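You operate a simulated robot arm through the tools that you are given. There is no shell and no other tool.

Carry out the task below with a simulated robot arm. There is one attempt and no reset: what you move stays moved.

JOB
Clear the brush shaper, then shape the teal hood's brush round.
Fine: stroke the slide until it shows round; both hood carriers end on the clear part of the bench. Set down upright: what you pick out.

It is judged by the outcome, as a careful person would: the job done as asked, and still so three seconds after it is handed in. It fails if anything else is knocked over, pushed out of place, dropped, spilled or broken.

ROBOT AND FRAMES
A 7-joint arm with a two-finger parallel gripper, fixed in place. Base frame: the origin is at the foot of the arm, x ahead of it, y to its left, z up; the work surface is at about z = 840. Readings come in mm, degrees, newtons and seconds.
Its first joint turns from -166.0 to 166.0 degrees. Payload 4.4 kg.
The tool frame sits at the grasp point between the pads (the TCP): z along the fingers, y along the line on which they close. The tips reach 23 mm beyond it. The gripper opens to 94 mm. The fingers are 38 mm wide and 10 mm thick; the gripper's body (54 by 96 mm) begins 39 mm behind the TCP.
Orientation is that of the tool frame in the base frame, as [roll, pitch, yaw] about the fixed x, y, z axes, in that order (R = Rz(yaw) Ry(pitch) Rx(roll)). With the fingers straight down and closing along the base's y, the tool's x points along the base's -x, its y along +y and its z along -z.

CONTROLS
- The arm moves only by the tool arm_command. Its argument "deltas" is a list of rows, each a list of 7 numbers: the shift along the tool's x, y, z in mm, then the turn, a rotation vector about the tool's x, y, z in degrees, then the gripper command, from -1 (fully open) to 1 (shut), values between in proportion. In form: [[tx, ty, tz, rx, ry, rz, gripper], ...]. A call has 1 to 20 rows; each row shifts and turns the commanded pose from where the row before left it, along the tool's axes as they then stand. Rows are played at 5 a second. More than 50 mm and 8.6 degrees between two rows, or a gripper value outside its range, and nothing of the call is played. Where a pose cannot be reached the arm comes as near as it can. A force on the tool above 90 N (or 10 N above the force at the start of the call, whichever is more), or a blocked arm, ends the call early, and 0.2 s more pass. Each finger travels about 72 mm/s and halts on what it meets, pressing with about 28 N; the grip force reading is that of the motor and also rises with nothing between the fingers. The clock runs only during rows and for 0.2 s after the last one: add rows that do not move to give the fingers time. It gives the time, the measured TCP pose, the force on the tool (base axes), the opening and the grip force at its end, in the units of the frame above (readings bear some noise), with the torque about the TCP (base axes, N m) and any sound that the robot's microphone picked up.
- Cameras (640 x 400 px; columns grow to the right, rows downward): "scene" is fixed at [220.4, 512, 1405.4]; the picture's right is [-0.42, -0.91, 0.00], its down [-0.36, 0.17, -0.92] and it looks along [0.83, -0.39, -0.39] (base axes); focal length 323 px, centre (320, 200). "wrist" rides on the gripper at [87, 16, -74] in the tool frame; the picture's right is [-0.18, 0.98, 0.00], its down [-0.58, -0.11, -0.81] and it looks along [-0.79, -0.15, 0.59] (tool axes); focal length 243 px, centre (320, 200). There is no depth. A picture from a camera that has moved, and an enlarged one, comes with that camera's place and axes in the base frame and with its lens. The place of the scene camera against the robot may be out by one fixed shift of up to 25 mm in any direction.
- camera(camera): a new picture of that camera. No time passes.
- zoom(camera, box): a new picture of the part [left, top, right, bottom] of that camera's present view, enlarged. No time passes.
- hand_in(): hands the job in; it is judged then, once.

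Places have to be worked out from the pictures, the camera data and where the tool is seen. Open the gripper and draw the arm clear of the work before you hand the job in, unless the task says otherwise.

The tools are called after "Call:" as name(argument=value, ...) on one line, values as JSON. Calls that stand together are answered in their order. arm_command: Moves the arm, as the interface text tells. Its arguments: {"type":"object","properties":{"deltas":{"type":"array","items":{"type":"array","items":{"type":"number"}}}},"required":["deltas"]} The other tools are called the same way: camera (camera) takes a picture; zoom (camera, box) takes an enlarged picture of a part of a camera's view; hand_in () hands the job in.

At the start:

```text
clock: 0.0
position: [847.9, 87.1, 1182.8]
tcp_rot: [-180.0, 0.0, -179.9]
wrist_force: [0.5, 0.3, -0.3]
wrist_torque: [0.05, 0.0, -0.03]
opening: 94.0
finger_force: 0.1
```

scene: 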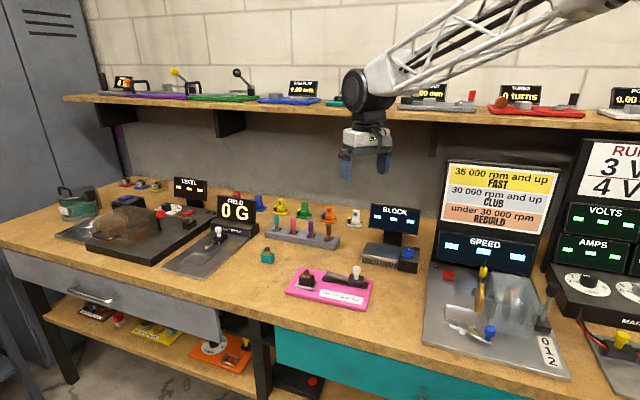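
wrist: 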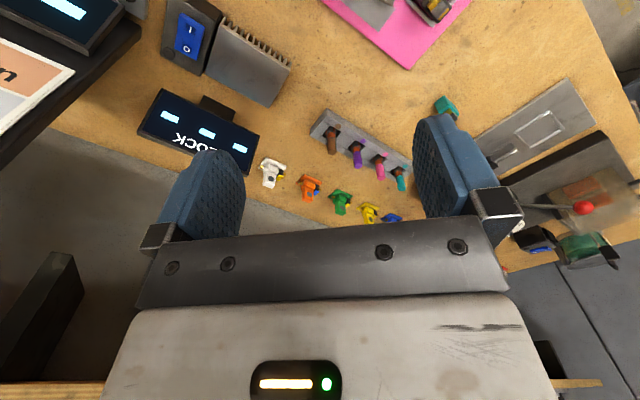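

The scene shows several gadgets on the bench; I need to identify the brush shaper (possibly the pink plate with a slide). I'll zoom in on the parts first.

Call:
zoom(camera="scene", box=[260, 240, 400, 328])

Call:
zoom(camera="scene", box=[240, 180, 400, 280])

Call:
zoom(camera="scene", box=[50, 160, 250, 285])

Call:
zoom(camera="scene", box=[400, 150, 640, 400])

Call:
zoom(camera="wrist", box=[240, 0, 640, 250])

Call:
zoom(camera="scene", box=[60, 60, 380, 130])

```text
4.55 times, centred on (330, 284) of scene
camera zoom: at [220.4, 512.0, 1405.4], right [-0.42, -0.91, 0.0], down [-0.36, 0.17, -0.92], along [0.83, -0.39, -0.39], focal length 1470 px, centre (274, -182)
```

zoom: 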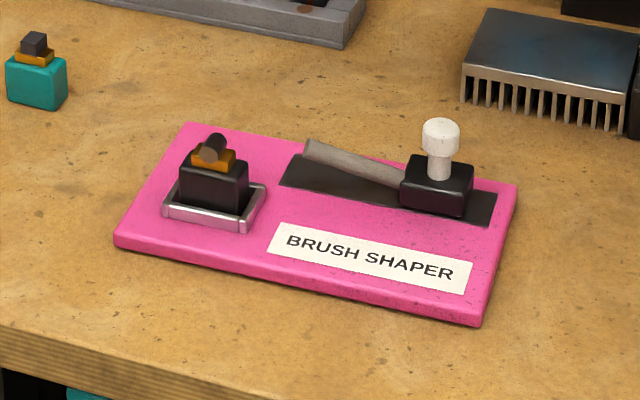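

```text
4.00 times, centred on (320, 230) of scene
camera zoom: at [220.4, 512.0, 1405.4], right [-0.42, -0.91, 0.0], down [-0.36, 0.17, -0.92], along [0.83, -0.39, -0.39], focal length 1294 px, centre (320, 80)
```

zoom: 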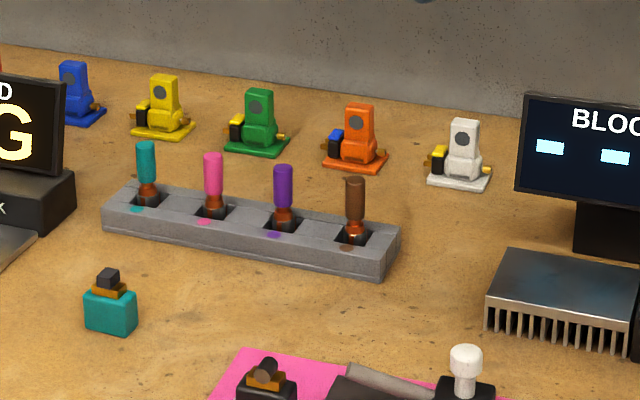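

```text
3.20 times, centred on (150, 222) of scene
camera zoom: at [220.4, 512.0, 1405.4], right [-0.42, -0.91, 0.0], down [-0.36, 0.17, -0.92], along [0.83, -0.39, -0.39], focal length 1035 px, centre (864, 128)
```

zoom: 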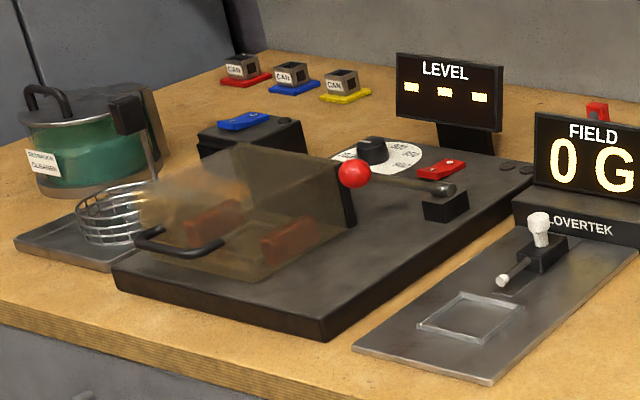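

```text
1.60 times, centred on (520, 275) of scene
camera zoom: at [220.4, 512.0, 1405.4], right [-0.42, -0.91, 0.0], down [-0.36, 0.17, -0.92], along [0.83, -0.39, -0.39], focal length 518 px, centre (0, 80)
```

zoom: 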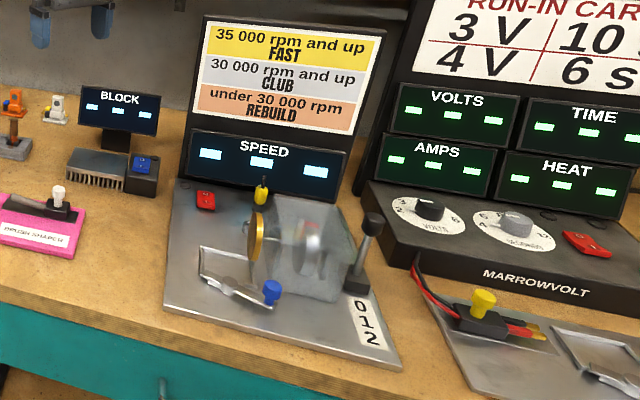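

```text
1.60 times, centred on (440, 125) of wrist
camera zoom: at [762.5, 104.2, 1256.4], right [0.18, 0.98, 0.0], down [0.58, -0.11, 0.81], along [0.79, -0.15, -0.59], focal length 388 px, centre (128, 320)
```

zoom: 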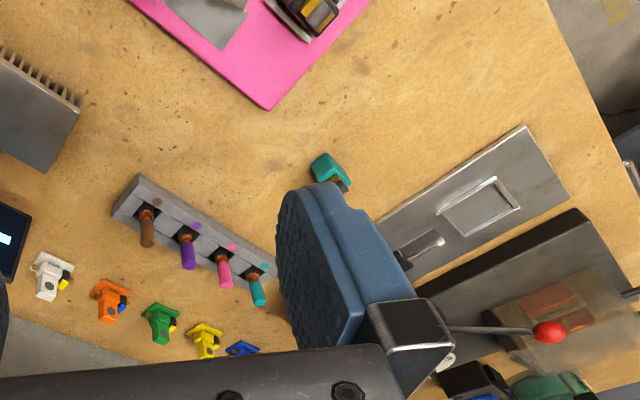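

```text
2.00 times, centred on (220, 95) of scene
camera zoom: at [220.4, 512.0, 1405.4], right [-0.42, -0.91, 0.0], down [-0.36, 0.17, -0.92], along [0.83, -0.39, -0.39], focal length 647 px, centre (520, 410)
```

zoom: 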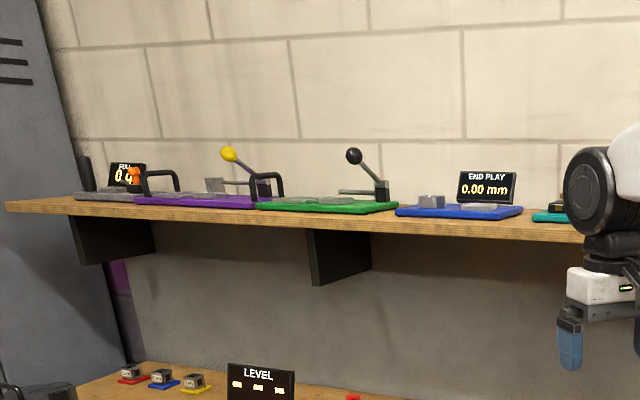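

The bench runs at about 47° to the base axes. The black hood sits in the pink shaper's holder at about (893, 224), and the teal hood stands at about (1059, 283). I'll turn the gripper to line up with the bench and look closer.

Call:
arm_command(deltas=[[28, 13, 41, 0, 0, 0, -1], [28, 13, 41, 0, 0, 0, -1], [0, 0, 0, 0, 0, -8, -1], [0, 0, 0, 0, 0, -8, -1], [0, 0, 0, 0, 0, -8, -1], [0, 0, 0, 0, 0, -8, -1], [0, 0, 0, 0, 0, -8, -1], [0, 0, 0, 0, 0, -7, -1], [0, 0, 0, 0, 0, 0, -1]])

Call:
camera(camera="wrist")

Call:
camera(camera="scene")

```text
refused: row 1 steps farther than a row can; nothing moved
```

```text
taken
camera wrist: at [762.5, 104.2, 1256.4], right [0.18, 0.98, 0.0], down [0.58, -0.11, 0.81], along [0.79, -0.15, -0.59], focal length 243 px, centre (320, 200)
```

wrist: 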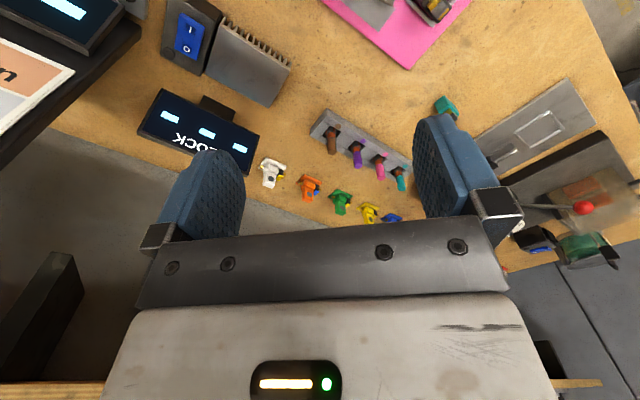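

```text
taken
```

scene: 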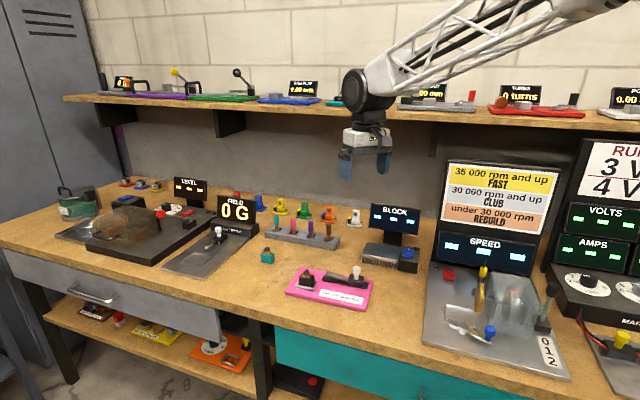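

The first row was slightly over the 50 mm limit (51 mm), so nothing moved. I'll split the same move into shorter rows.

Call:
arm_command(deltas=[[19, 9, 28, 0, 0, 0, -1], [19, 9, 28, 0, 0, 0, -1], [19, 9, 28, 0, 0, 0, -1], [0, 0, 0, 0, 0, -8, -1], [0, 0, 0, 0, 0, -8, -1], [0, 0, 0, 0, 0, -8, -1], [0, 0, 0, 0, 0, -8, -1], [0, 0, 0, 0, 0, -8, -1], [0, 0, 0, 0, 0, -7, -1], [0, 0, 0, 0, 0, 0, -1]])

Call:
camera(camera="wrist")

Call:
camera(camera="scene")

```text
clock: 2.2
position: [791.4, 114.3, 1099.4]
tcp_rot: [-179.9, 0.0, -132.9]
wrist_force: [0.0, -0.5, 0.1]
wrist_torque: [-0.01, -0.01, 0.0]
opening: 94.2
finger_force: 0.1
```

```text
taken
camera wrist: at [721.0, 62.6, 1172.8], right [-0.59, 0.8, 0.0], down [0.48, 0.35, 0.81], along [0.65, 0.48, -0.59], focal length 243 px, centre (320, 200)
```

wrist: 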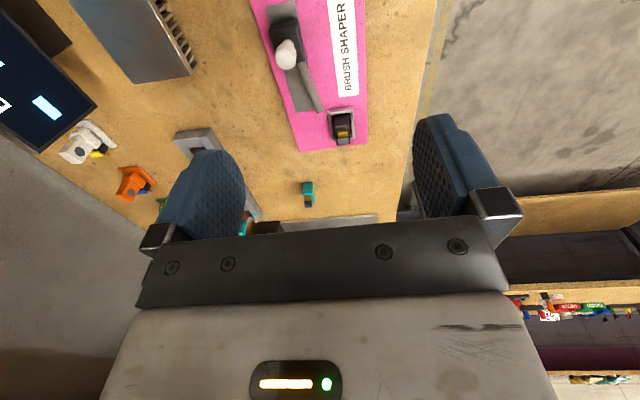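

```text
taken
```

scene: 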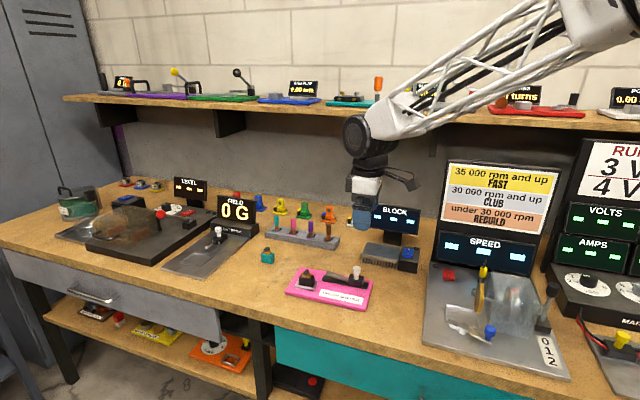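

The view is now aligned with the pink shaper. I'll enlarge it to measure the hoods, the slide and the clear bench.

Call:
zoom(camera="wrist", box=[240, 0, 440, 125])

Call:
zoom(camera="wrist", box=[240, 100, 440, 225])

```text
3.20 times, centred on (340, 62) of wrist
camera zoom: at [721.0, 62.6, 1172.8], right [-0.59, 0.8, 0.0], down [0.48, 0.35, 0.81], along [0.65, 0.48, -0.59], focal length 776 px, centre (256, 640)
```

zoom: 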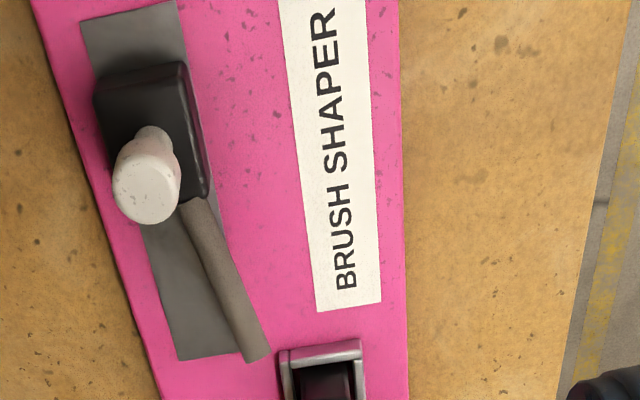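

```text
3.20 times, centred on (340, 162) of wrist
camera zoom: at [721.0, 62.6, 1172.8], right [-0.59, 0.8, 0.0], down [0.48, 0.35, 0.81], along [0.65, 0.48, -0.59], focal length 776 px, centre (256, 320)
```

zoom: 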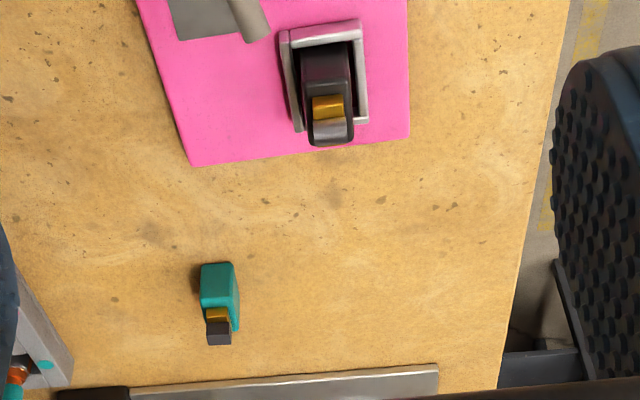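

Measurements: the shaper plate edges are parallel to the tool axes. The holder is about 58 mm (along bench) × 36 mm, centred near (887, 225), and the hoods are about 41 × 22 mm. I'll move to hover over the black hood and recheck alignment.

Call:
arm_command(deltas=[[-48, 2, 0, 0, 0, 0, -1], [-49, 2, 0, 0, 0, 0, -1], [-49, 1.7, 0, 0, 0, 0, -1], [0, 0, 45, 0, 0, 0, -1], [0, 0, 45, 0, 0, 0, -1], [0, 0, 20, 0, 0, 0, -1], [0, 0, 0, 0, 0, 0, -1]])

Call:
camera(camera="wrist")

Call:
zoom(camera="wrist", box=[220, 0, 420, 125])

Call:
camera(camera="scene")

Call:
zoom(camera="scene", box=[240, 210, 400, 310])

```text
clock: 3.8
position: [889.1, 226.8, 985.2]
tcp_rot: [-179.9, 0.1, -133.0]
wrist_force: [-0.1, -0.3, 0.0]
wrist_torque: [0.02, 0.01, 0.0]
opening: 94.2
finger_force: 0.0
```

```text
taken
camera wrist: at [817.9, 175.5, 1059.6], right [-0.59, 0.8, 0.0], down [0.48, 0.35, 0.81], along [0.65, 0.48, -0.59], focal length 243 px, centre (320, 200)
```

wrist: 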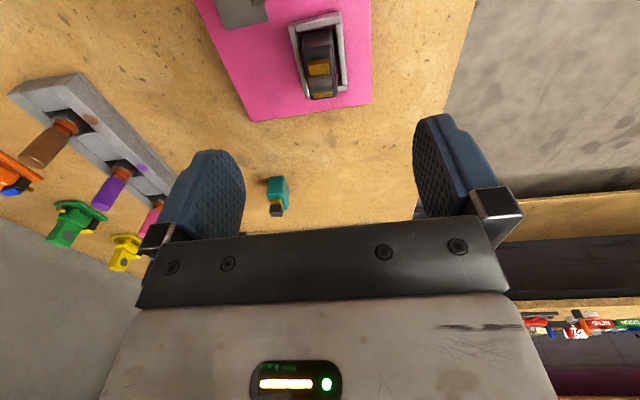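

```text
3.20 times, centred on (320, 62) of wrist
camera zoom: at [817.9, 175.5, 1059.6], right [-0.59, 0.8, 0.0], down [0.48, 0.35, 0.81], along [0.65, 0.48, -0.59], focal length 776 px, centre (320, 640)
```

zoom: 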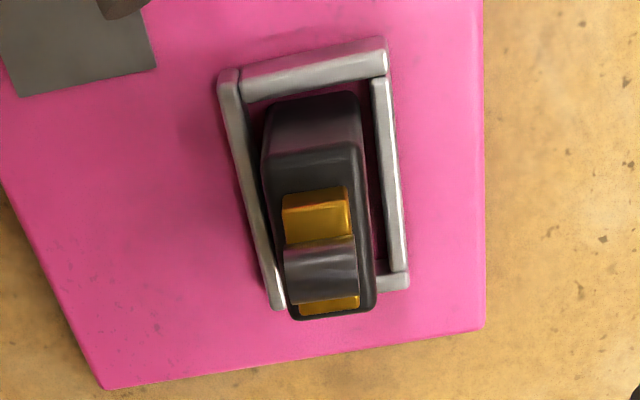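

```text
taken
```

scene: 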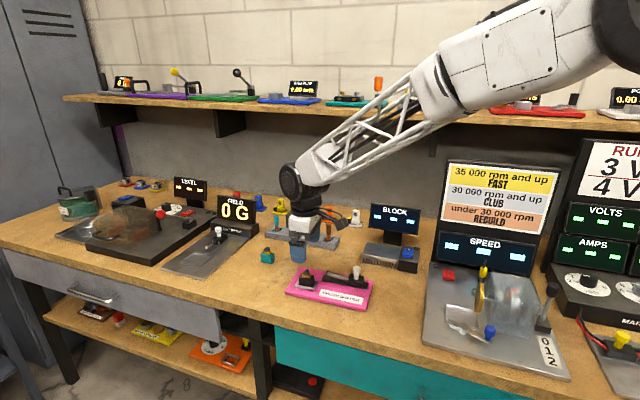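

```text
4.00 times, centred on (320, 260) of scene
camera zoom: at [220.4, 512.0, 1405.4], right [-0.42, -0.91, 0.0], down [-0.36, 0.17, -0.92], along [0.83, -0.39, -0.39], focal length 1294 px, centre (320, -40)
```

zoom: 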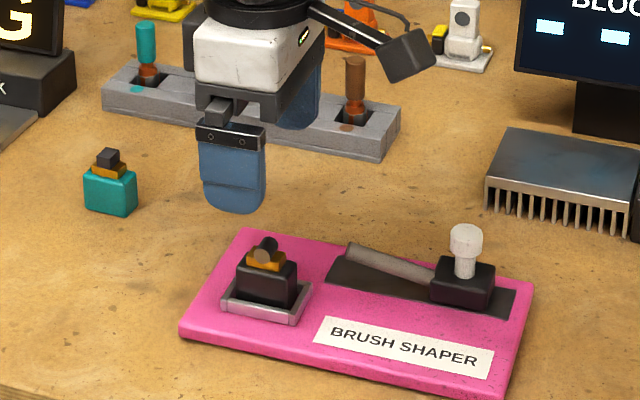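

The hood centre is within about 1 mm of the TCP in both directions, with its top near z≈882 and the rim near z≈860. I'll descend so the tips stop just above the rim (TCP z≈888), narrowing the fingers first.

Call:
arm_command(deltas=[[1, 0.7, 40, 0, 0, 0, -0.1], [0, 0, 30, 0, 0, 0, 0.0], [0, 0, 15, 0, 0, 0, 0.1], [0, 0, 8, 0, 0, 0, 0.1], [0, 0, 4, 0, 0, 0, 0.1], [0, 0, 0, 0, 0, 0, 0.1], [0, 0, 0, 0, 0, 0, 0.1]])

Call:
camera(camera="wrist")

Call:
zoom(camera="scene", box=[270, 235, 350, 305])

```text
clock: 5.4
position: [886.5, 227.1, 890.5]
tcp_rot: [-180.0, 0.1, -133.0]
wrist_force: [0.1, 0.0, -1.1]
wrist_torque: [-0.01, -0.01, 0.02]
opening: 42.1
finger_force: 0.0
```

```text
taken
camera wrist: at [816.0, 174.0, 964.5], right [-0.59, 0.8, 0.0], down [0.48, 0.35, 0.81], along [0.65, 0.48, -0.59], focal length 243 px, centre (320, 200)
```

wrist: 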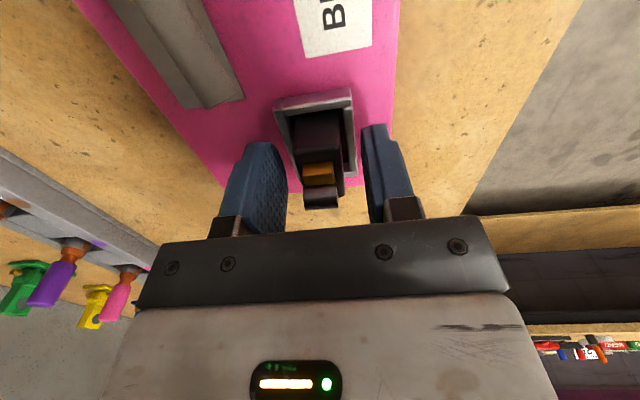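

```text
5.71 times, centred on (310, 270) of scene
camera zoom: at [220.4, 512.0, 1405.4], right [-0.42, -0.91, 0.0], down [-0.36, 0.17, -0.92], along [0.83, -0.39, -0.39], focal length 1848 px, centre (377, -200)
```

zoom: 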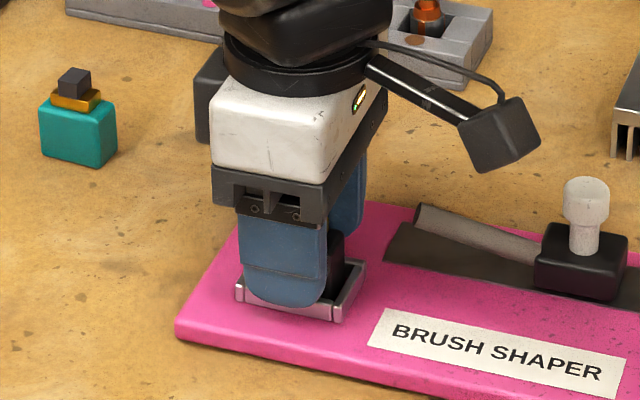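

The fingers straddle the hood evenly, just above the rim. I'll lower slightly and close on the hood.

Call:
arm_command(deltas=[[0, -0.8, 2.5, 0, 0, 0, 0.2], [0, 0, 0, 0, 0, 0, 0.35], [0, 0, 0, 0, 0, 0, 0.5], [0, 0, 0, 0, 0, 0, 0.65], [0, 0, 0, 0, 0, 0, 1], [0, 0, 0, 0, 0, 0, 1], [0, 0, 0, 0, 0, 0, 1]])

Call:
camera(camera="wrist")

Call:
zoom(camera="scene", box=[270, 235, 350, 305])

```text
clock: 7.0
position: [887.0, 224.7, 887.4]
tcp_rot: [-180.0, 0.0, -133.0]
wrist_force: [-0.2, -0.3, 1.0]
wrist_torque: [0.02, 0.01, -0.01]
opening: 21.0
finger_force: 27.9
```

```text
taken
camera wrist: at [816.0, 173.1, 962.1], right [-0.59, 0.81, 0.0], down [0.48, 0.35, 0.81], along [0.65, 0.48, -0.59], focal length 243 px, centre (320, 200)
```

wrist: 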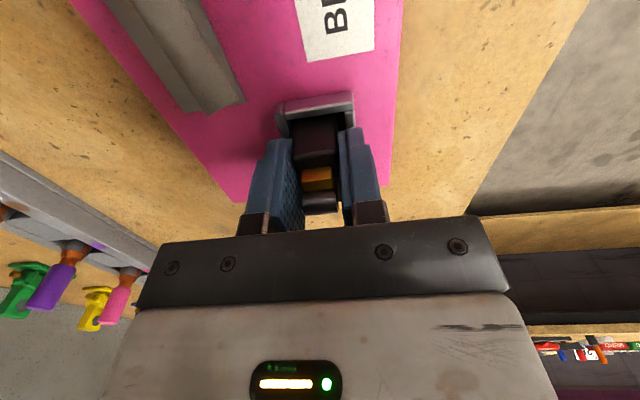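

```text
5.71 times, centred on (310, 270) of scene
camera zoom: at [220.4, 512.0, 1405.4], right [-0.42, -0.91, 0.0], down [-0.36, 0.17, -0.92], along [0.83, -0.39, -0.39], focal length 1848 px, centre (377, -200)
```

zoom: 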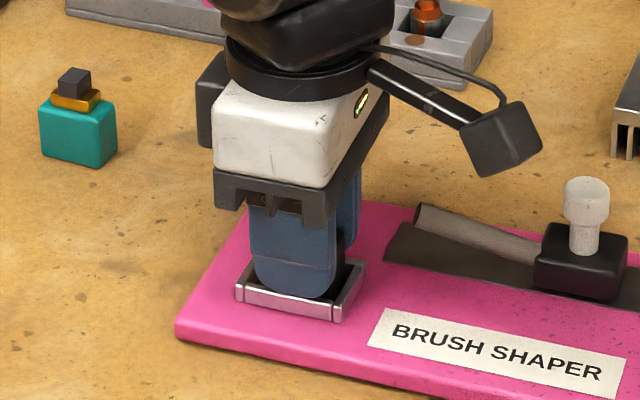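

The grip holds at 21 mm. I'll lift straight up and check that the hood comes cleanly.

Call:
arm_command(deltas=[[0, 0, -5, 0, 0, 0, 1], [0, 0, -10, 0, 0, 0, 1], [0, 0, -20, 0, 0, 0, 1], [0, 0, -30, 0, 0, 0, 1], [0, 0, 0, 0, 0, 0, 1]])

Call:
zoom(camera="scene", box=[240, 210, 400, 310])

Call:
camera(camera="wrist")

```text
clock: 8.2
position: [887.4, 225.5, 953.3]
tcp_rot: [-179.9, -0.1, -133.0]
wrist_force: [-0.9, 1.0, -1.3]
wrist_torque: [0.0, -0.01, -0.03]
opening: 21.0
finger_force: 28.2
```

```text
4.00 times, centred on (320, 260) of scene
camera zoom: at [220.4, 512.0, 1405.4], right [-0.42, -0.91, 0.0], down [-0.36, 0.17, -0.92], along [0.83, -0.39, -0.39], focal length 1294 px, centre (320, -40)
```

zoom: 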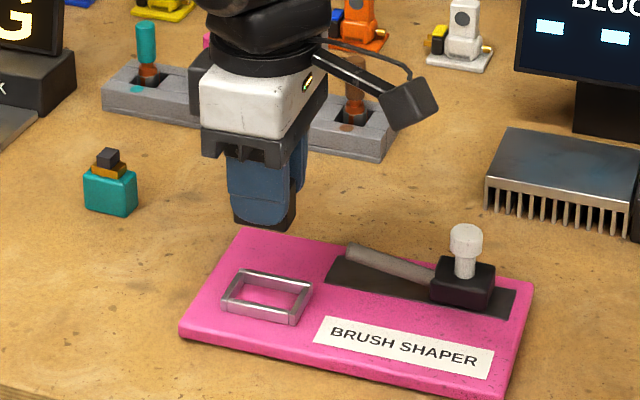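

```text
taken
camera wrist: at [816.9, 173.5, 1027.6], right [-0.59, 0.8, 0.0], down [0.48, 0.35, 0.81], along [0.65, 0.48, -0.59], focal length 243 px, centre (320, 200)
```

wrist: 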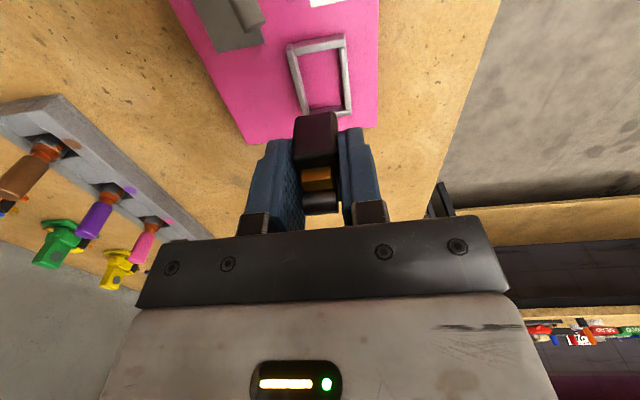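

The black hood is out and held upright. I'll carry it to the clear bench left of the shaper, around (915, 326).

Call:
arm_command(deltas=[[-31, 16, 0, 0, 0, 0, 1], [-31, 16, 0, 0, 0, 0, 1], [-31, 16, 0, 0, 0, 0, 1], [0, 0, 20, 0, 0, 0, 1], [0, 0, 20, 0, 0, 0, 1], [0, 0, 20, 0, 0, 0, 1], [0, 0, 5, 0, 0, 0, 1], [0, 0, 0, 0, 0, 0, 1], [0, 0, 0, 0, 0, 0, 1]])

Call:
zoom(camera="scene", box=[220, 210, 380, 310])

Call:
camera(camera="wrist")

```text
clock: 10.2
position: [915.2, 325.5, 888.0]
tcp_rot: [180.0, 0.0, -132.9]
wrist_force: [0.3, -0.2, 0.5]
wrist_torque: [0.01, 0.01, 0.01]
opening: 21.3
finger_force: 28.3
```

```text
4.00 times, centred on (300, 260) of scene
camera zoom: at [220.4, 512.0, 1405.4], right [-0.42, -0.91, 0.0], down [-0.36, 0.17, -0.92], along [0.83, -0.39, -0.39], focal length 1294 px, centre (400, -40)
```

zoom: 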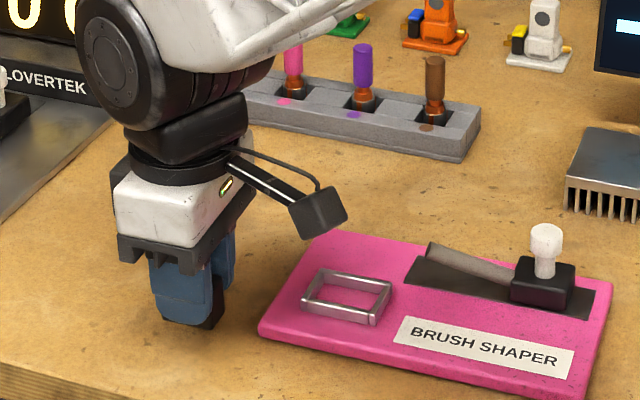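

```text
taken
camera wrist: at [845.1, 273.0, 961.6], right [-0.59, 0.8, 0.0], down [0.48, 0.35, 0.81], along [0.65, 0.48, -0.59], focal length 243 px, centre (320, 200)
```

wrist: 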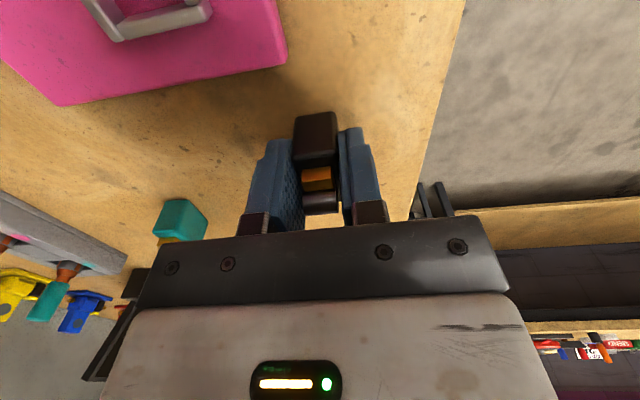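

Position reached with roughly 12 mm of gap left. I'll lower in small steps and watch for contact force.

Call:
arm_command(deltas=[[0, 0, 4, 0, 0, 0, 1], [0, 0, 4, 0, 0, 0, 1], [0, 0, 0, 0, 0, 0, 1]])

Call:
arm_command(deltas=[[0, 0, 2, 0, 0, 0, 1], [0, 0, 0, 0, 0, 0, 1]])

Call:
arm_command(deltas=[[0, 0, 1.5, 0, 0, 0, 1], [0, 0, 0, 0, 0, 0, 1]])

Call:
zoom(camera="wrist", box=[220, 60, 420, 185])

Call:
zoom(camera="scene", box=[240, 250, 304, 300])

```text
clock: 11.0
position: [916.3, 326.2, 879.4]
tcp_rot: [179.9, -0.1, -133.1]
wrist_force: [1.0, 0.3, -0.8]
wrist_torque: [0.03, -0.01, 0.0]
opening: 21.0
finger_force: 28.0
```

```text
clock: 11.6
position: [915.5, 326.1, 877.3]
tcp_rot: [179.9, 0.0, -133.0]
wrist_force: [0.5, 0.2, -0.1]
wrist_torque: [0.01, 0.01, 0.03]
opening: 21.2
finger_force: 27.9
```

```text
clock: 12.2
position: [915.6, 324.8, 877.1]
tcp_rot: [180.0, 0.0, -133.1]
wrist_force: [1.2, 0.7, 0.2]
wrist_torque: [0.02, 0.01, 0.02]
opening: 21.5
finger_force: 28.5
```

```text
3.20 times, centred on (320, 122) of wrist
camera zoom: at [844.9, 272.9, 951.0], right [-0.59, 0.8, 0.0], down [0.48, 0.35, 0.81], along [0.65, 0.48, -0.59], focal length 776 px, centre (320, 448)
```

zoom: 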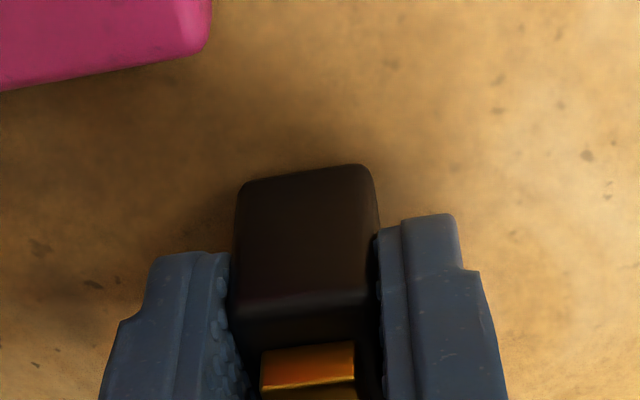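

```text
8.00 times, centred on (272, 275) of scene
camera zoom: at [220.4, 512.0, 1405.4], right [-0.42, -0.91, 0.0], down [-0.36, 0.17, -0.92], along [0.83, -0.39, -0.39], focal length 2587 px, centre (704, -400)
```

zoom: 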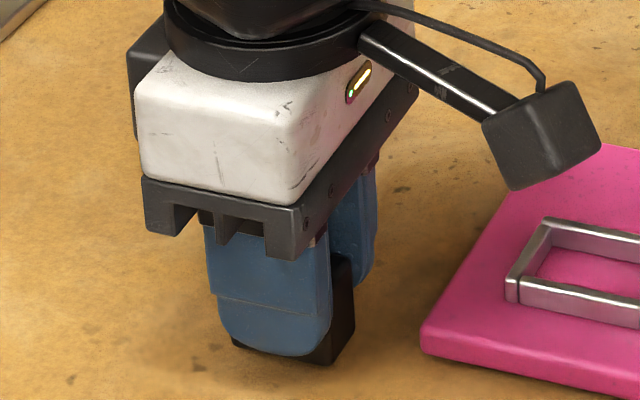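

There is no contact yet; forces are near zero. I'll continue down in small steps.

Call:
arm_command(deltas=[[0, 0, 1.5, 0, 0, 0, 1], [0, 0, 0, 0, 0, 0, 1]])

Call:
arm_command(deltas=[[0, 0, 1.5, 0, 0, 0, 1], [0, 0, 0, 0, 0, 0, 1]])

```text
clock: 12.8
position: [917.4, 325.4, 874.9]
tcp_rot: [180.0, 0.0, -133.0]
wrist_force: [-0.2, 1.1, -0.9]
wrist_torque: [0.01, 0.02, -0.03]
opening: 21.3
finger_force: 27.8
```

```text
clock: 13.4
position: [914.9, 325.8, 874.1]
tcp_rot: [180.0, 0.1, -133.0]
wrist_force: [-0.1, -1.1, 2.4]
wrist_torque: [-0.02, -0.03, -0.01]
opening: 20.9
finger_force: 28.1
```

Force in z rose slightly (2.4 N), which may be first contact. I'll go one more millimetre to confirm.

Call:
arm_command(deltas=[[0, 0, 1, 0, 0, 0, 1], [0, 0, 0, 0, 0, 0, 1]])

Call:
zoom(camera="scene", box=[240, 250, 304, 300])

```text
clock: 14.0
position: [917.2, 325.5, 872.9]
tcp_rot: [-180.0, 0.1, -133.0]
wrist_force: [-2.7, -1.6, 14.7]
wrist_torque: [-0.01, 0.09, 0.01]
opening: 21.2
finger_force: 27.5
```

```text
8.00 times, centred on (272, 275) of scene
camera zoom: at [220.4, 512.0, 1405.4], right [-0.42, -0.91, 0.0], down [-0.36, 0.17, -0.92], along [0.83, -0.39, -0.39], focal length 2587 px, centre (704, -400)
```

zoom: 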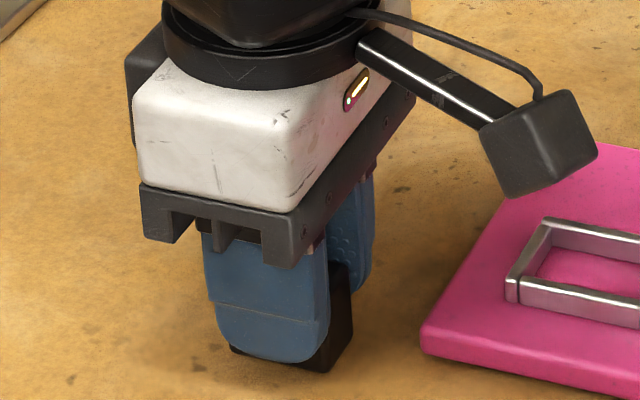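

Firm contact (14.7 N) at TCP z≈873, so the hood is seated. I'll ease off, release gradually and rise.

Call:
arm_command(deltas=[[0, 0, -0.7, 0, 0, 0, 1], [0, 0, 0, 0, 0, 0, 0.5], [0, 0, 0, 0, 0, 0, 0.3], [0, 0, 0, 0, 0, 0, 0.1], [0, 0, 0, 0, 0, 0, 0.0], [0, 0, 0, 0, 0, 0, 0.0], [0, 0, -20, 0, 0, 0, 0], [0, 0, -40, 0, 0, 0, 0], [0, 0, -40, 0, 0, 0, 0], [0, 0, 0, 0, 0, 0, -1]])

Call:
camera(camera="wrist")

Call:
zoom(camera="scene", box=[220, 210, 380, 310])

```text
clock: 16.2
position: [914.7, 321.7, 976.8]
tcp_rot: [-180.0, -0.1, -133.0]
wrist_force: [0.3, 0.7, -0.1]
wrist_torque: [0.0, 0.04, 0.0]
opening: 93.9
finger_force: 0.0
```

```text
taken
camera wrist: at [844.4, 269.8, 1051.2], right [-0.59, 0.8, 0.0], down [0.48, 0.35, 0.81], along [0.65, 0.48, -0.59], focal length 243 px, centre (320, 200)
```

wrist: 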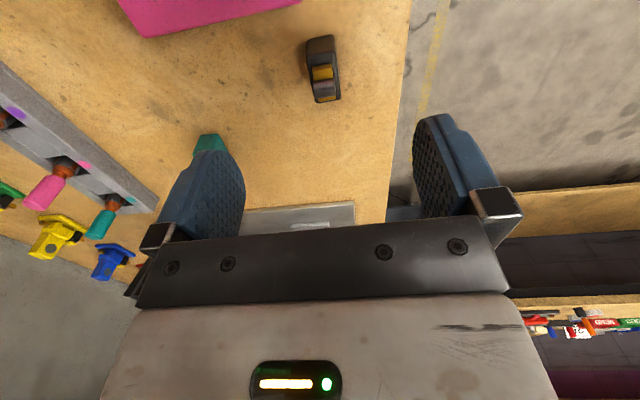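

```text
4.00 times, centred on (300, 260) of scene
camera zoom: at [220.4, 512.0, 1405.4], right [-0.42, -0.91, 0.0], down [-0.36, 0.17, -0.92], along [0.83, -0.39, -0.39], focal length 1294 px, centre (400, -40)
```

zoom: 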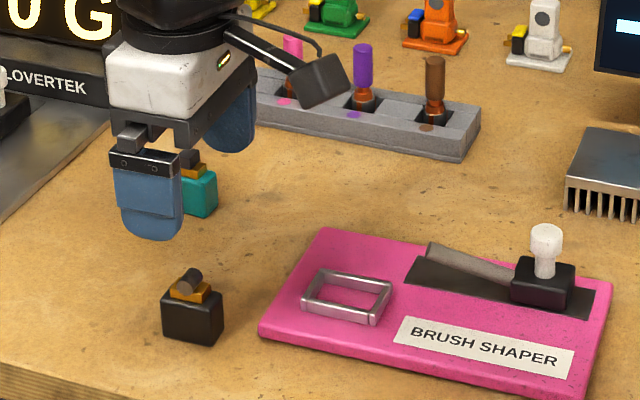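

The black hood stands upright on the clear bench. The teal hood at about (1062, 287) is beyond the vertical-tool reach, so I'll go up, tilt the tool 30° outward about its closing axis, and test the reach at a safe height.

Call:
arm_command(deltas=[[0, 0, -40, 0, 0, 0, -1], [0, 0, -15, 0, 0, 0, -1], [0, 0, 0, 0, -7.5, 0, -1], [0, 0, 0, 0, -7.5, 0, -1], [0, 0, 0, 0, -7.5, 0, -1], [0, 0, 0, 0, -7.5, 0, -1], [-16.2, -33, 9.4, 0, 0, 0, -1], [-16.2, -33, 9.4, 0, 0, 0, -1], [-16.2, -33, 9.4, 0, 0, 0, -1], [-16.2, -33, 9.4, 0, 0, 0, -1], [0, 0, 0, 0, 0, 0, -1], [0, 0, 0, 0, 0, 0, -1]])

Call:
camera(camera="wrist")

Call:
camera(camera="scene")

```text
clock: 18.8
position: [1064.8, 288.0, 1030.7]
tcp_rot: [-180.0, 30.0, -133.0]
wrist_force: [0.5, 0.5, -0.2]
wrist_torque: [-0.05, 0.0, 0.01]
opening: 94.1
finger_force: 0.1
```

```text
taken
camera wrist: at [977.1, 216.4, 1051.2], right [-0.61, 0.79, 0.09], down [0.15, 0.0, 0.99], along [0.78, 0.62, -0.12], focal length 243 px, centre (320, 200)
```

wrist: 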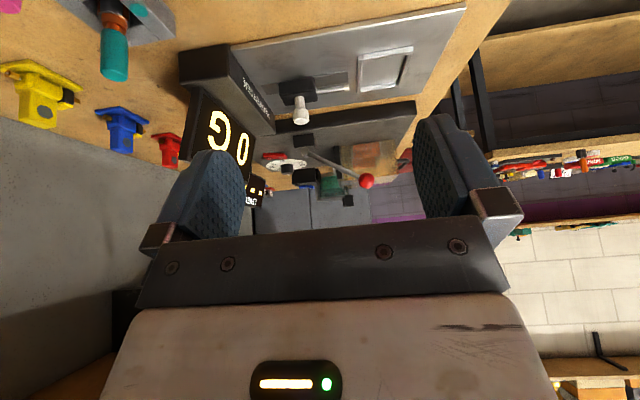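

```text
taken
```

scene: 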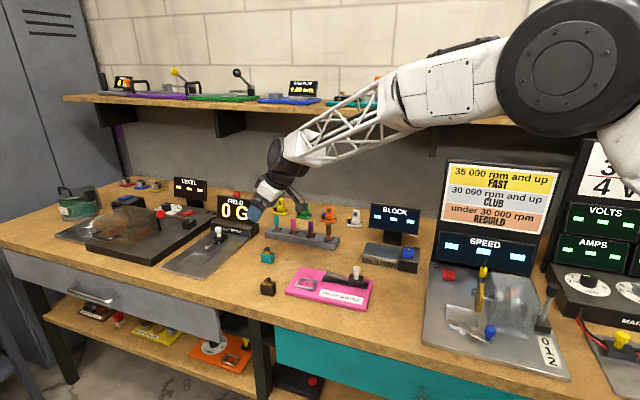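

The arm reaches (1065, 288) with 30° tilt. I'll back off and lower to a pre-grasp pose along the tool axis so the wrist camera sees the teal hood between the fingers.

Call:
arm_command(deltas=[[41, 0.5, 18, 0, 0, 0, -0.1], [41, 0.5, 18, 0, 0, 0, -0.1], [0, 0, 0, 0, 0, 0, -0.1], [0, 0, 0, 0, 0, 0, -0.1]])

Call:
camera(camera="wrist")

Call:
zoom(camera="wrist", box=[220, 0, 420, 125])

Call:
zoom(camera="scene", box=[220, 200, 380, 300])

```text
clock: 19.8
position: [1027.1, 250.6, 956.3]
tcp_rot: [179.9, 30.0, -133.0]
wrist_force: [0.5, -0.8, 0.0]
wrist_torque: [-0.02, 0.01, -0.01]
opening: 51.5
finger_force: 0.1
```

```text
taken
camera wrist: at [939.1, 179.2, 978.0], right [-0.61, 0.79, 0.09], down [0.15, 0.0, 0.99], along [0.78, 0.62, -0.12], focal length 243 px, centre (320, 200)
```

wrist: 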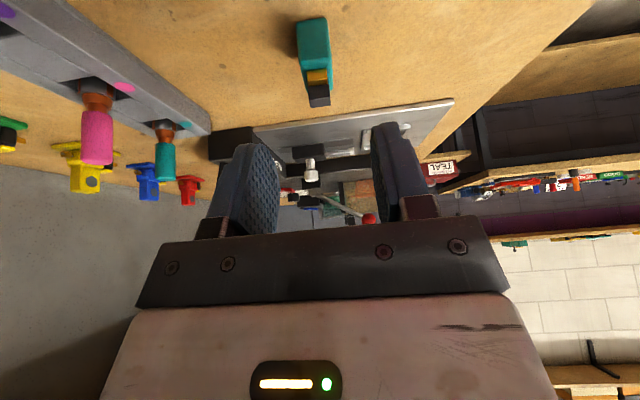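

```text
3.20 times, centred on (320, 62) of wrist
camera zoom: at [939.1, 179.2, 978.0], right [-0.61, 0.79, 0.09], down [0.15, 0.0, 0.99], along [0.78, 0.62, -0.12], focal length 776 px, centre (320, 640)
```

zoom: 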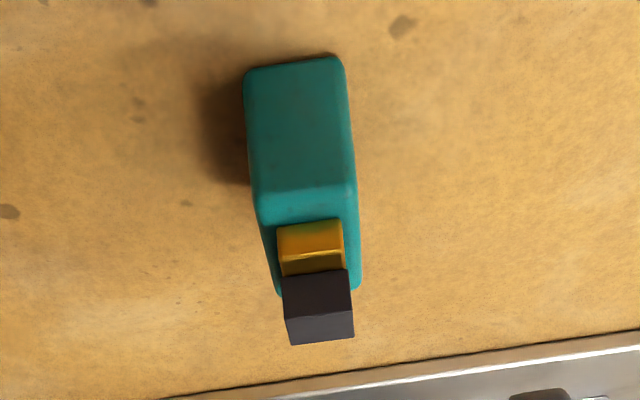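

```text
4.00 times, centred on (300, 250) of scene
camera zoom: at [220.4, 512.0, 1405.4], right [-0.42, -0.91, 0.0], down [-0.36, 0.17, -0.92], along [0.83, -0.39, -0.39], focal length 1294 px, centre (400, 0)
```

zoom: 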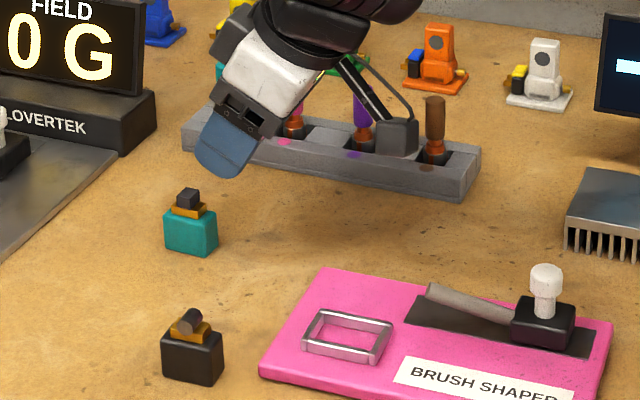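

The teal hood appears well centred, about 49 mm ahead and about 86 mm below the tool. I'll advance along the tool axis to straddle it, keeping the grip a bit high so the fingers will clear the holder rim later.

Call:
arm_command(deltas=[[0, -0.7, 30, 0, 0, 0, 0.0], [-1, 0, 30, 0, 0, 0, 0.0], [-1.3, 0, 18, 0, 0, 0, 0.0], [0, 0, 8, 0, 0, 0, 0.0], [0, 0, 0, 0, 0, 0, 0.0], [0, 0, 0, 0, 0, 0, 0.0]])

Call:
camera(camera="wrist")

Call:
zoom(camera="scene", box=[220, 210, 316, 270])

```text
clock: 21.2
position: [1057.4, 284.1, 882.8]
tcp_rot: [179.9, 30.0, -133.1]
wrist_force: [0.8, -0.1, 0.3]
wrist_torque: [0.01, 0.01, 0.01]
opening: 47.0
finger_force: 0.0
```

```text
taken
camera wrist: at [969.8, 213.3, 904.7], right [-0.61, 0.79, 0.09], down [0.15, 0.0, 0.99], along [0.78, 0.62, -0.12], focal length 243 px, centre (320, 200)
```

wrist: 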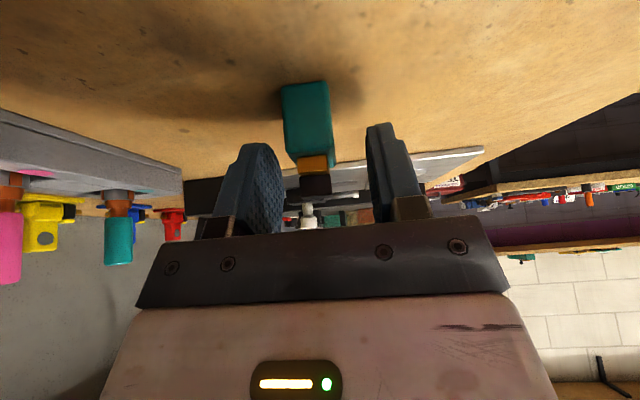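

```text
6.67 times, centred on (268, 240) of scene
camera zoom: at [220.4, 512.0, 1405.4], right [-0.42, -0.91, 0.0], down [-0.36, 0.17, -0.92], along [0.83, -0.39, -0.39], focal length 2156 px, centre (667, -67)
```

zoom: 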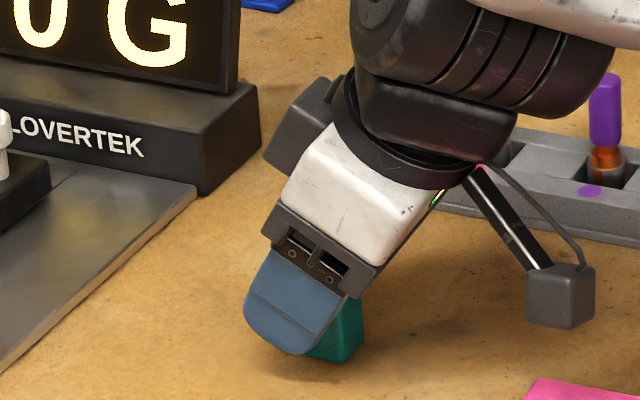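

The fingers are well centred over the hood and the brush is well clear of the palm. I'll lower 2 mm and close gently.

Call:
arm_command(deltas=[[1, 0, 1.7, 0, 0, 0, 0.2], [0, 0, 0, 0, 0, 0, 0.35], [0, 0, 0, 0, 0, 0, 0.5], [0, 0, 0, 0, 0, 0, 0.65], [0, 0, 0, 0, 0, 0, 1], [0, 0, 0, 0, 0, 0, 1], [0, 0, 0, 0, 0, 0, 1]])

Call:
camera(camera="wrist")

Call:
zoom(camera="scene", box=[220, 210, 316, 270])

```text
clock: 22.8
position: [1059.2, 285.7, 880.9]
tcp_rot: [-180.0, 30.1, -133.1]
wrist_force: [0.5, 0.5, 1.1]
wrist_torque: [-0.01, -0.03, -0.01]
opening: 21.2
finger_force: 28.3
```

```text
taken
camera wrist: at [970.0, 213.7, 902.5], right [-0.61, 0.79, 0.09], down [0.15, 0.0, 0.99], along [0.78, 0.62, -0.12], focal length 243 px, centre (320, 200)
```

wrist: 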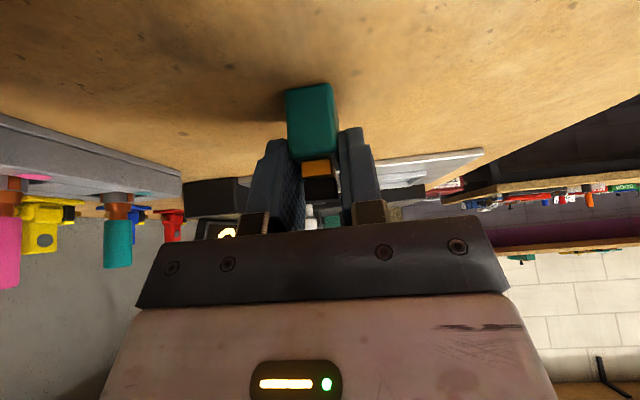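

```text
6.67 times, centred on (268, 240) of scene
camera zoom: at [220.4, 512.0, 1405.4], right [-0.42, -0.91, 0.0], down [-0.36, 0.17, -0.92], along [0.83, -0.39, -0.39], focal length 2156 px, centre (667, -67)
```

zoom: 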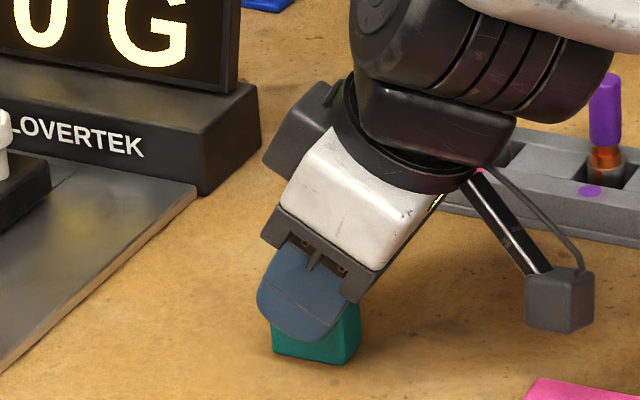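

The teal hood is gripped (21.2 mm). I'll lift straight up in the base frame and check.

Call:
arm_command(deltas=[[-2.5, 0, -4.33, 0, 0, 0, 1], [-5, 0, -8.66, 0, 0, 0, 1], [-12.5, 0, -21.65, 0, 0, 0, 1], [-15, 0, -25.98, 0, 0, 0, 1], [0, 0, 0, 0, 0, 0, 1]])

Call:
zoom(camera="scene", box=[220, 200, 316, 260])

Call:
camera(camera="wrist")

```text
clock: 24.0
position: [1058.8, 286.0, 951.4]
tcp_rot: [-180.0, 29.9, -133.1]
wrist_force: [-0.1, -1.0, -0.3]
wrist_torque: [-0.02, -0.02, -0.01]
opening: 21.1
finger_force: 28.1
```

```text
6.67 times, centred on (268, 230) of scene
camera zoom: at [220.4, 512.0, 1405.4], right [-0.42, -0.91, 0.0], down [-0.36, 0.17, -0.92], along [0.83, -0.39, -0.39], focal length 2156 px, centre (667, 0)
```

zoom: 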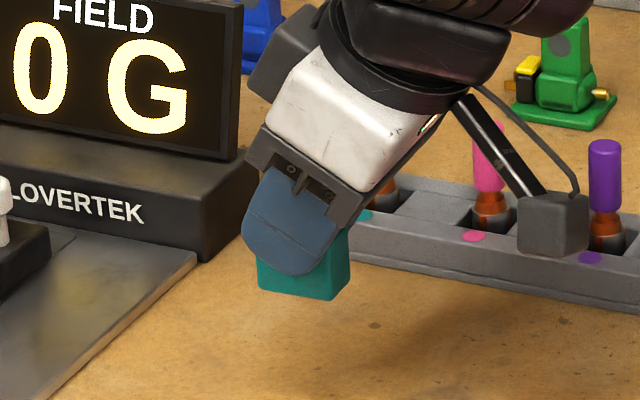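

```text
taken
camera wrist: at [970.8, 214.8, 972.6], right [-0.61, 0.79, 0.09], down [0.15, 0.0, 0.99], along [0.78, 0.62, -0.12], focal length 243 px, centre (320, 200)
```

wrist: 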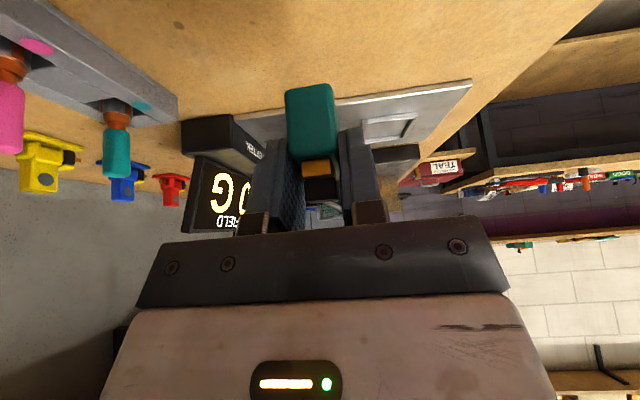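

The teal hood lifted cleanly and is upright. I'll enlarge to measure the hood's offset from the TCP before placing.

Call:
zoom(camera="wrist", box=[240, 60, 400, 220])

```text
2.50 times, centred on (320, 140) of wrist
camera zoom: at [970.8, 214.8, 972.6], right [-0.61, 0.79, 0.09], down [0.15, 0.0, 0.99], along [0.78, 0.62, -0.12], focal length 606 px, centre (320, 350)
```

zoom: 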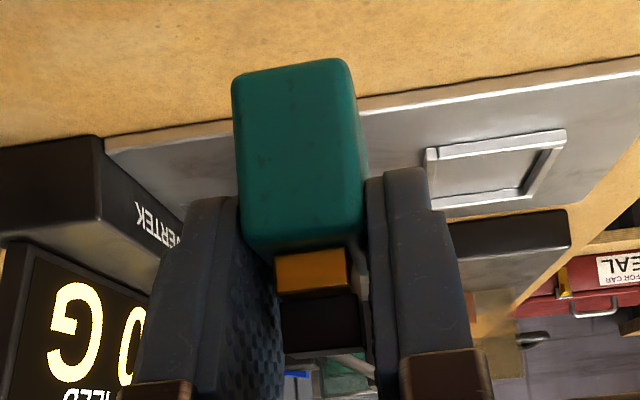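

The hood centre is about 4 mm ahead of the TCP. I'll carry it across to above the empty holder, staying high.

Call:
arm_command(deltas=[[28.5, 16.88, -16.45, 0, 0, 0, 1], [28.5, 16.88, -16.45, 0, 0, 0, 1], [28.5, 16.88, -16.45, 0, 0, 0, 1], [28.5, 16.88, -16.45, 0, 0, 0, 1], [28.5, 16.88, -16.45, 0, 0, 0, 1], [0, 0, 0, 0, 0, 0, 1], [0, 0, 0, 0, 0, 0, 1]])

Call:
camera(camera="wrist")

Call:
zoom(camera="wrist", box=[220, 0, 420, 125])

Call:
zoom(camera="scene", box=[240, 220, 400, 320])

```text
clock: 25.6
position: [883.8, 225.6, 950.7]
tcp_rot: [-180.0, 30.0, -133.0]
wrist_force: [-0.4, 0.3, 0.1]
wrist_torque: [0.01, 0.01, -0.01]
opening: 20.8
finger_force: 27.6
```

```text
taken
camera wrist: at [796.3, 154.0, 972.3], right [-0.61, 0.79, 0.09], down [0.15, 0.0, 0.99], along [0.78, 0.62, -0.12], focal length 243 px, centre (320, 200)
```

wrist: 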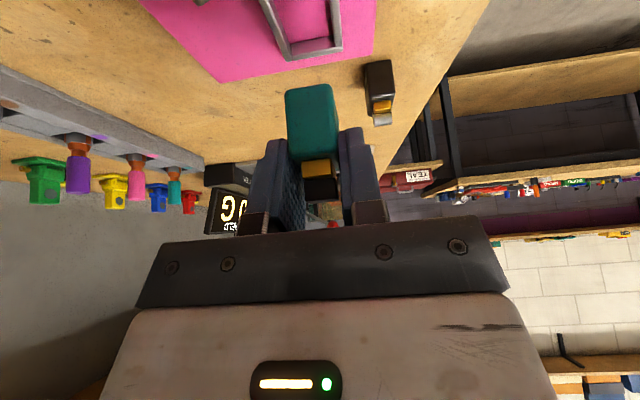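

```text
3.20 times, centred on (320, 62) of wrist
camera zoom: at [796.3, 154.0, 972.3], right [-0.61, 0.79, 0.09], down [0.15, 0.0, 0.99], along [0.78, 0.62, -0.12], focal length 776 px, centre (320, 640)
```

zoom: 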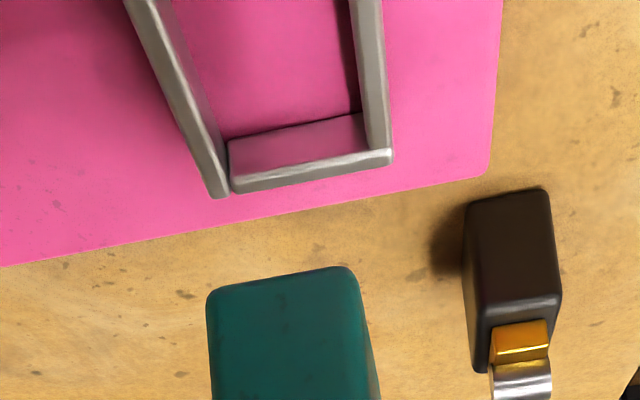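

```text
4.00 times, centred on (320, 270) of scene
camera zoom: at [220.4, 512.0, 1405.4], right [-0.42, -0.91, 0.0], down [-0.36, 0.17, -0.92], along [0.83, -0.39, -0.39], focal length 1294 px, centre (320, -80)
```

zoom: 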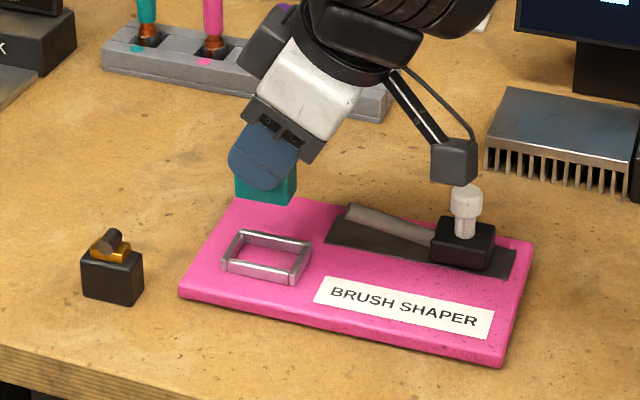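

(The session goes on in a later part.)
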